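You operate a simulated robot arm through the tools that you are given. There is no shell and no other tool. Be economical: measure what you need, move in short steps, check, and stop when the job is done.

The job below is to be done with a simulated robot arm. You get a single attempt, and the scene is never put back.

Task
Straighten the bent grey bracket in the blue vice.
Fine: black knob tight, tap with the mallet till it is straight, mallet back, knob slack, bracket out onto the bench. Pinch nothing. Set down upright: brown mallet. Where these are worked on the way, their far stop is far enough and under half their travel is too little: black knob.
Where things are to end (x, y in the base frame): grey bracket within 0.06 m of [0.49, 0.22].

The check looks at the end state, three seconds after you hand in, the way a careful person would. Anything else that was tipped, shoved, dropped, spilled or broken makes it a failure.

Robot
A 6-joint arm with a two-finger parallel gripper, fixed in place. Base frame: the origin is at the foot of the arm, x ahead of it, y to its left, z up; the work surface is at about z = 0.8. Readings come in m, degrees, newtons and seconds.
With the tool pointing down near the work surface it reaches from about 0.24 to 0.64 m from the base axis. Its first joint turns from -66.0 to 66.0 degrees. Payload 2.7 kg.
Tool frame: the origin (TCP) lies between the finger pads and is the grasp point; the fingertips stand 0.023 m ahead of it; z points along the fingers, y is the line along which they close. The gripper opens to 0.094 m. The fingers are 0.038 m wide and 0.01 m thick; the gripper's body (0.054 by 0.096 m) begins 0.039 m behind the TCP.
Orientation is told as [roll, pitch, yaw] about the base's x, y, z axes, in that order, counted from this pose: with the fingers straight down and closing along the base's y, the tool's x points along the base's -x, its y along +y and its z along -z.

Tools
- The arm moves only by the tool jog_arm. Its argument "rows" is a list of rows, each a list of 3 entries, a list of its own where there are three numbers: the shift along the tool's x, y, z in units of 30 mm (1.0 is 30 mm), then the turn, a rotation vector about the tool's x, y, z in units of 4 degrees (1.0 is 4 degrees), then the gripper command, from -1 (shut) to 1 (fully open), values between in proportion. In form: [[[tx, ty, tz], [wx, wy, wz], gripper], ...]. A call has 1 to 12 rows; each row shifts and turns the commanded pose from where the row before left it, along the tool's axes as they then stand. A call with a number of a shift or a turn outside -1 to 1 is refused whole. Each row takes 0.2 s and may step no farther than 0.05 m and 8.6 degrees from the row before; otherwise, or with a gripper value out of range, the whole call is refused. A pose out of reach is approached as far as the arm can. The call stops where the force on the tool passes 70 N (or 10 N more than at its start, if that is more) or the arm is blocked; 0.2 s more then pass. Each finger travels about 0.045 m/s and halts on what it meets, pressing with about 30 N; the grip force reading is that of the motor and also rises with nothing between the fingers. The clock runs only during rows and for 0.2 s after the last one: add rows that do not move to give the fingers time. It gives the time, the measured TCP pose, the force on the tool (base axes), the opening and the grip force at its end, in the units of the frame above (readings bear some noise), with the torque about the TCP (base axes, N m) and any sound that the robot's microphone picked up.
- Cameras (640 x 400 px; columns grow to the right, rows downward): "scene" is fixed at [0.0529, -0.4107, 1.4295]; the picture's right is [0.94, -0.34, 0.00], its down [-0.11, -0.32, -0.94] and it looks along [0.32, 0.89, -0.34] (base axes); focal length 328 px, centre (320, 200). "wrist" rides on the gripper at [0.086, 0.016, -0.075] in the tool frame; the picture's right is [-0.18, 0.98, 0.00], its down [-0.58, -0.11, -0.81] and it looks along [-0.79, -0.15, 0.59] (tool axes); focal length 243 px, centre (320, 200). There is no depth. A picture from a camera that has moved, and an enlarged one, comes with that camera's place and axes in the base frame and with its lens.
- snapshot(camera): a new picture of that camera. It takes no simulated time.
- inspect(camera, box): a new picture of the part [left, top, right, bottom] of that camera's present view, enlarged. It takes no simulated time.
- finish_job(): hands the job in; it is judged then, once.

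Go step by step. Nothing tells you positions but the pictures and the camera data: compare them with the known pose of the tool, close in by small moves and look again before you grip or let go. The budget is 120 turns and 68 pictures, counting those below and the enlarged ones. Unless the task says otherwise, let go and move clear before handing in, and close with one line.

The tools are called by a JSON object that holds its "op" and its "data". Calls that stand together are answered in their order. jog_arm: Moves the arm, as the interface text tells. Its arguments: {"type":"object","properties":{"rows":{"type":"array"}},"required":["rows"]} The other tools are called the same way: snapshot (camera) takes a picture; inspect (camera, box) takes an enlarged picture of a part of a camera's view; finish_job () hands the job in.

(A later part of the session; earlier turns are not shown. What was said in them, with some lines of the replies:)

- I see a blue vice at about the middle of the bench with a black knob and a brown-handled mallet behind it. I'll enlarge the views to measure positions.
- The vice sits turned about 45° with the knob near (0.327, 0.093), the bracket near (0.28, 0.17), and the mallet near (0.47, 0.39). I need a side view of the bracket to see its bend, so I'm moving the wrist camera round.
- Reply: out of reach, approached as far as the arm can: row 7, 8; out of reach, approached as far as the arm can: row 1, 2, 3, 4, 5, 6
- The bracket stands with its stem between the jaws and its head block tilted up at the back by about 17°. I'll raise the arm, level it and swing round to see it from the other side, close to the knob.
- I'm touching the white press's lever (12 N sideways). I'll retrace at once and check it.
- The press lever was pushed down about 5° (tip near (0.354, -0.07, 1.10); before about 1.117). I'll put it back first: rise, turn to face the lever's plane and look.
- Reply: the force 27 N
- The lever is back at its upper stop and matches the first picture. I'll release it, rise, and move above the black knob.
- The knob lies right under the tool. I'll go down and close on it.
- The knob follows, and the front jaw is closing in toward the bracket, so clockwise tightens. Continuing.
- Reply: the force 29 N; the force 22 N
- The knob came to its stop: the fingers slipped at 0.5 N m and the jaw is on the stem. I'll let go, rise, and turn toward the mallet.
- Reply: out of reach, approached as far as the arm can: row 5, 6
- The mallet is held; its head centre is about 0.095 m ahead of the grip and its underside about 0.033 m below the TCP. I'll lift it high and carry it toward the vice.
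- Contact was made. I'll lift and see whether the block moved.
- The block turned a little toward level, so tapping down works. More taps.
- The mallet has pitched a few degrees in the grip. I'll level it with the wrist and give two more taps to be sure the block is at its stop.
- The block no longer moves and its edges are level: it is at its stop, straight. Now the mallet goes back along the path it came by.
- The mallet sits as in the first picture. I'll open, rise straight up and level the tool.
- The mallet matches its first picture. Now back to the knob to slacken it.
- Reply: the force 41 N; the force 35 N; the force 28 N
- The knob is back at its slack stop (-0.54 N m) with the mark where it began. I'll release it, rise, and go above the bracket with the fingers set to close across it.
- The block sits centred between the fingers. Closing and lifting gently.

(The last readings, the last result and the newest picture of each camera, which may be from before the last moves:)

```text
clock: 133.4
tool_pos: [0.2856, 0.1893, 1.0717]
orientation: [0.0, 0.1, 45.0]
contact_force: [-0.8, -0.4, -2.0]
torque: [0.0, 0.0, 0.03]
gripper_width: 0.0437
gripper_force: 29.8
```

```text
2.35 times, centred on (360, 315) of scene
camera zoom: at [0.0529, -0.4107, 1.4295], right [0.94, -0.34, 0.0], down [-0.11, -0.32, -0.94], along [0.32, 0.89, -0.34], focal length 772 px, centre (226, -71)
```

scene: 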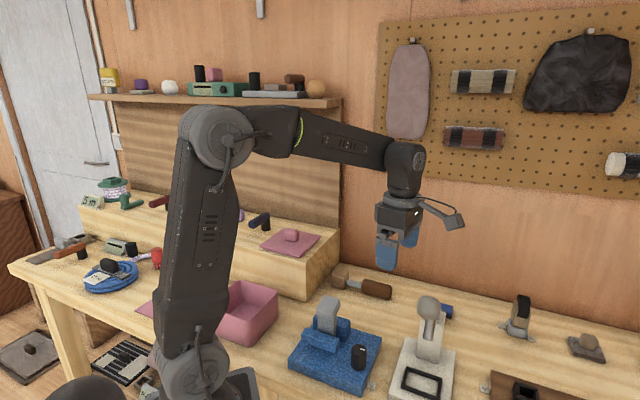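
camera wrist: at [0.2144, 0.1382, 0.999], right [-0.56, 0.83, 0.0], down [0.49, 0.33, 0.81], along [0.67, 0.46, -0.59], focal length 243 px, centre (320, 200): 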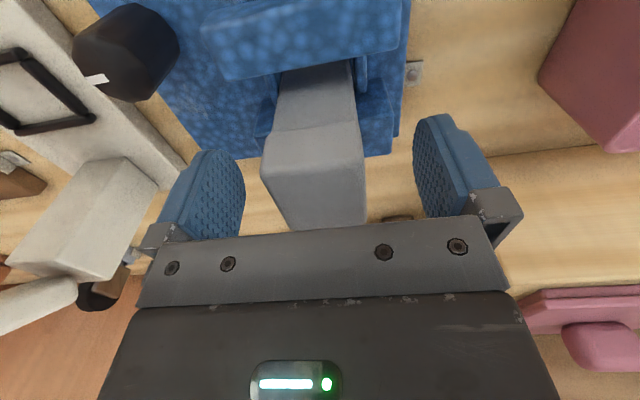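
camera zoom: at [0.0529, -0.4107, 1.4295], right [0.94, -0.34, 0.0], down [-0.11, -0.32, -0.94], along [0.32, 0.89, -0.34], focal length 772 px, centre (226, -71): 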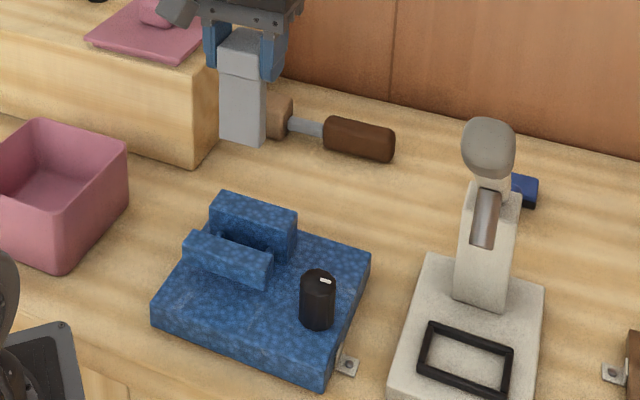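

The bracket is out, straight and upright in the grip. I'll carry it to (0.49, 0.22) and lower it.

{"op": "jog_arm", "data": {"rows": [[[-0.92, -0.663, 0], [0, 0, 0], -1], [[-0.92, -0.663, 0], [0, 0, 0], -1], [[-0.92, -0.663, 0], [0, 0, 0], -1], [[-0.92, -0.663, 0], [0, 0, 0], -1], [[-0.92, -0.663, 0], [0, 0, 0], -1], [[-0.92, -0.663, 0], [0, 0, 0], -1], [[0, 0, 1], [0, 0, 0], -1], [[0, 0, 1], [0, 0, 0], -1], [[0, 0, 1], [0, 0, 0], -1], [[0, 0, 1], [0, 0, 0], -1]]}}

{"op": "inspect", "data": {"camera": "scene", "box": [330, 220, 490, 350]}}

```text
clock: 135.6
tool_pos: [0.4895, 0.2211, 0.9531]
orientation: [-0.1, 0.0, 45.0]
contact_force: [0.0, -0.4, -1.7]
torque: [0.04, 0.0, 0.02]
gripper_width: 0.0437
gripper_force: 30.1
```

```text
3.08 times, centred on (410, 285) of scene
camera zoom: at [0.0529, -0.4107, 1.4295], right [0.94, -0.34, 0.0], down [-0.11, -0.32, -0.94], along [0.32, 0.89, -0.34], focal length 1009 px, centre (43, -62)
```

zoom: 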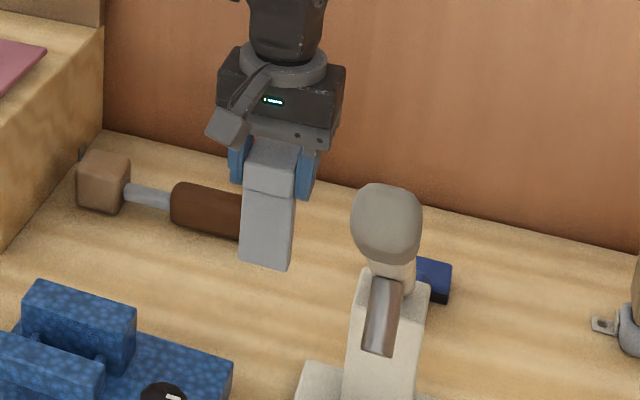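

{"op": "jog_arm", "data": {"rows": [[[0, 0, 0.8], [0, 0, 0], -1], [[0, 0, 0.7], [0, 0, 0], -1], [[0, 0, 0.2], [0, 0, 0], -1]]}}

{"op": "jog_arm", "data": {"rows": [[[0, 0, 0.1], [0, 0, 0], -1]]}}

{"op": "jog_arm", "data": {"rows": [[[0, 0, 0.1], [0, 0, 0], -1]]}}

```text
clock: 136.4
tool_pos: [0.4873, 0.2223, 0.9009]
orientation: [-0.1, 0.0, 45.0]
contact_force: [0.1, 0.0, -1.2]
torque: [0.0, 0.01, 0.01]
gripper_width: 0.0438
gripper_force: 30.2
```

```text
clock: 136.8
tool_pos: [0.4881, 0.2226, 0.8992]
orientation: [0.0, -0.1, 44.9]
contact_force: [0.4, -0.8, -1.1]
torque: [-0.01, 0.02, 0.02]
gripper_width: 0.0436
gripper_force: 30.4
```

```text
clock: 137.2
tool_pos: [0.4879, 0.2228, 0.8958]
orientation: [0.0, 0.0, 44.9]
contact_force: [-0.4, -0.1, -1.7]
torque: [0.02, 0.03, -0.01]
gripper_width: 0.0439
gripper_force: 30.4
```

{"op": "jog_arm", "data": {"rows": [[[0, 0, 0.08], [0, 0, 0], -1]]}}

{"op": "jog_arm", "data": {"rows": [[[0, 0, 0.08], [0, 0, 0], -1]]}}

{"op": "inspect", "data": {"camera": "scene", "box": [360, 260, 420, 310]}}

```text
clock: 137.6
tool_pos: [0.488, 0.223, 0.8954]
orientation: [-0.2, -0.1, 45.0]
contact_force: [-3.4, 0.2, 9.4]
torque: [-0.01, 0.5, 0.04]
gripper_width: 0.0438
gripper_force: 30.3
```

```text
clock: 138.0
tool_pos: [0.4884, 0.2233, 0.8935]
orientation: [-0.1, -0.3, 45.0]
contact_force: [-5.3, -0.4, 21.8]
torque: [-0.05, 0.41, 0.0]
gripper_width: 0.0439
gripper_force: 30.0
```

```text
8.00 times, centred on (390, 285) of scene
camera zoom: at [0.0524, -0.4109, 1.4295], right [0.94, -0.34, 0.0], down [-0.11, -0.32, -0.94], along [0.32, 0.89, -0.34], focal length 2624 px, centre (-240, -480)
```

zoom: 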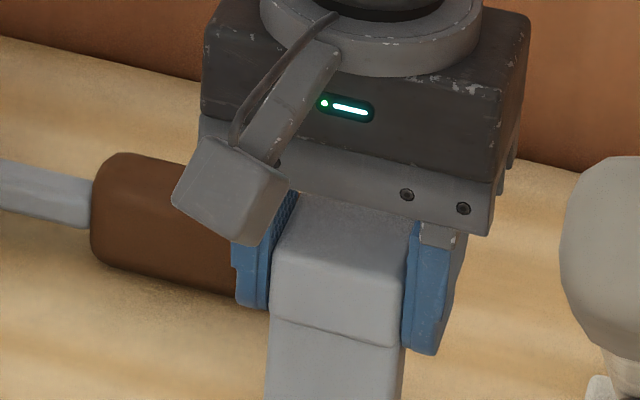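

The bracket's foot is on the bench. I'll relieve the press, open and rise.

{"op": "jog_arm", "data": {"rows": [[[0, 0, -0.12], [0, 0, 0], -1], [[0, 0, 0], [0, 0, 0], 0.1], [[0, 0, 0], [0, 0, 0], 0.3], [[0, 0, 0], [0, 0, 0], 0.7], [[0, 0, 0], [0, 0, 0], 1], [[0, 0, 0], [0, 0, 0], 1], [[0, 0, -0.5], [0, 0, 0], 1], [[0, 0, -1], [0, 0, 0], 1], [[0, 0, -1], [0, 0, 0], 1], [[0, 0, -1], [0, 0, 0], 1], [[0, 0, -1], [0, 0, 0], 1], [[0, 0, -1], [0, 0, 0], 1]]}}

{"op": "snapshot", "data": {"camera": "scene"}}

{"op": "inspect", "data": {"camera": "scene", "box": [270, 240, 470, 400]}}

```text
clock: 140.6
tool_pos: [0.488, 0.2223, 1.0592]
orientation: [0.0, 0.0, 45.0]
contact_force: [0.6, 0.1, -0.1]
torque: [-0.01, 0.01, 0.0]
gripper_width: 0.094
gripper_force: 0.0
```

```text
3 pictures are left
```

scene: 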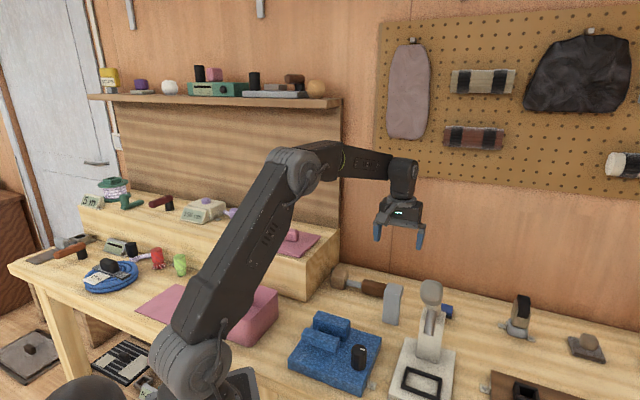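

```text
2.50 times, centred on (370, 320) of scene
camera zoom: at [0.0529, -0.4107, 1.4295], right [0.94, -0.34, 0.0], down [-0.11, -0.32, -0.94], along [0.32, 0.89, -0.34], focal length 820 px, centre (195, -100)
```

zoom: 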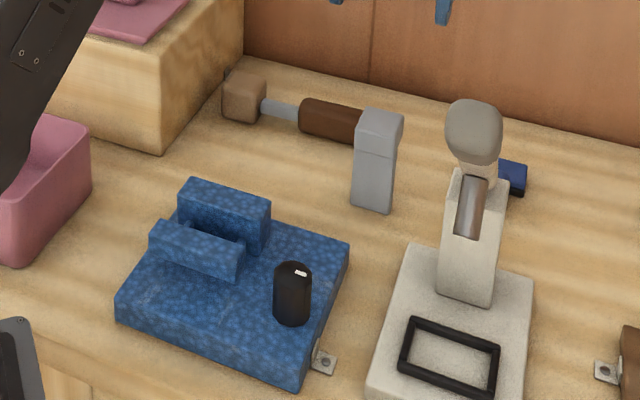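

The bracket stands straight on the bench at about (0.49, 0.22). The mallet is back as it was, the knob is slack, the press lever is at its old place and the arm is clear, so I'm handing in.

{"op": "finish_job", "data": {}}

```text
The job is handed in.
```

The bracket is straightened and standing on the bench at about (0.49, 0.22), the mallet is back in its place, and the knob is slack. On the way I knocked the white press's lever down about 5°, then lifted it back to match the first picture.
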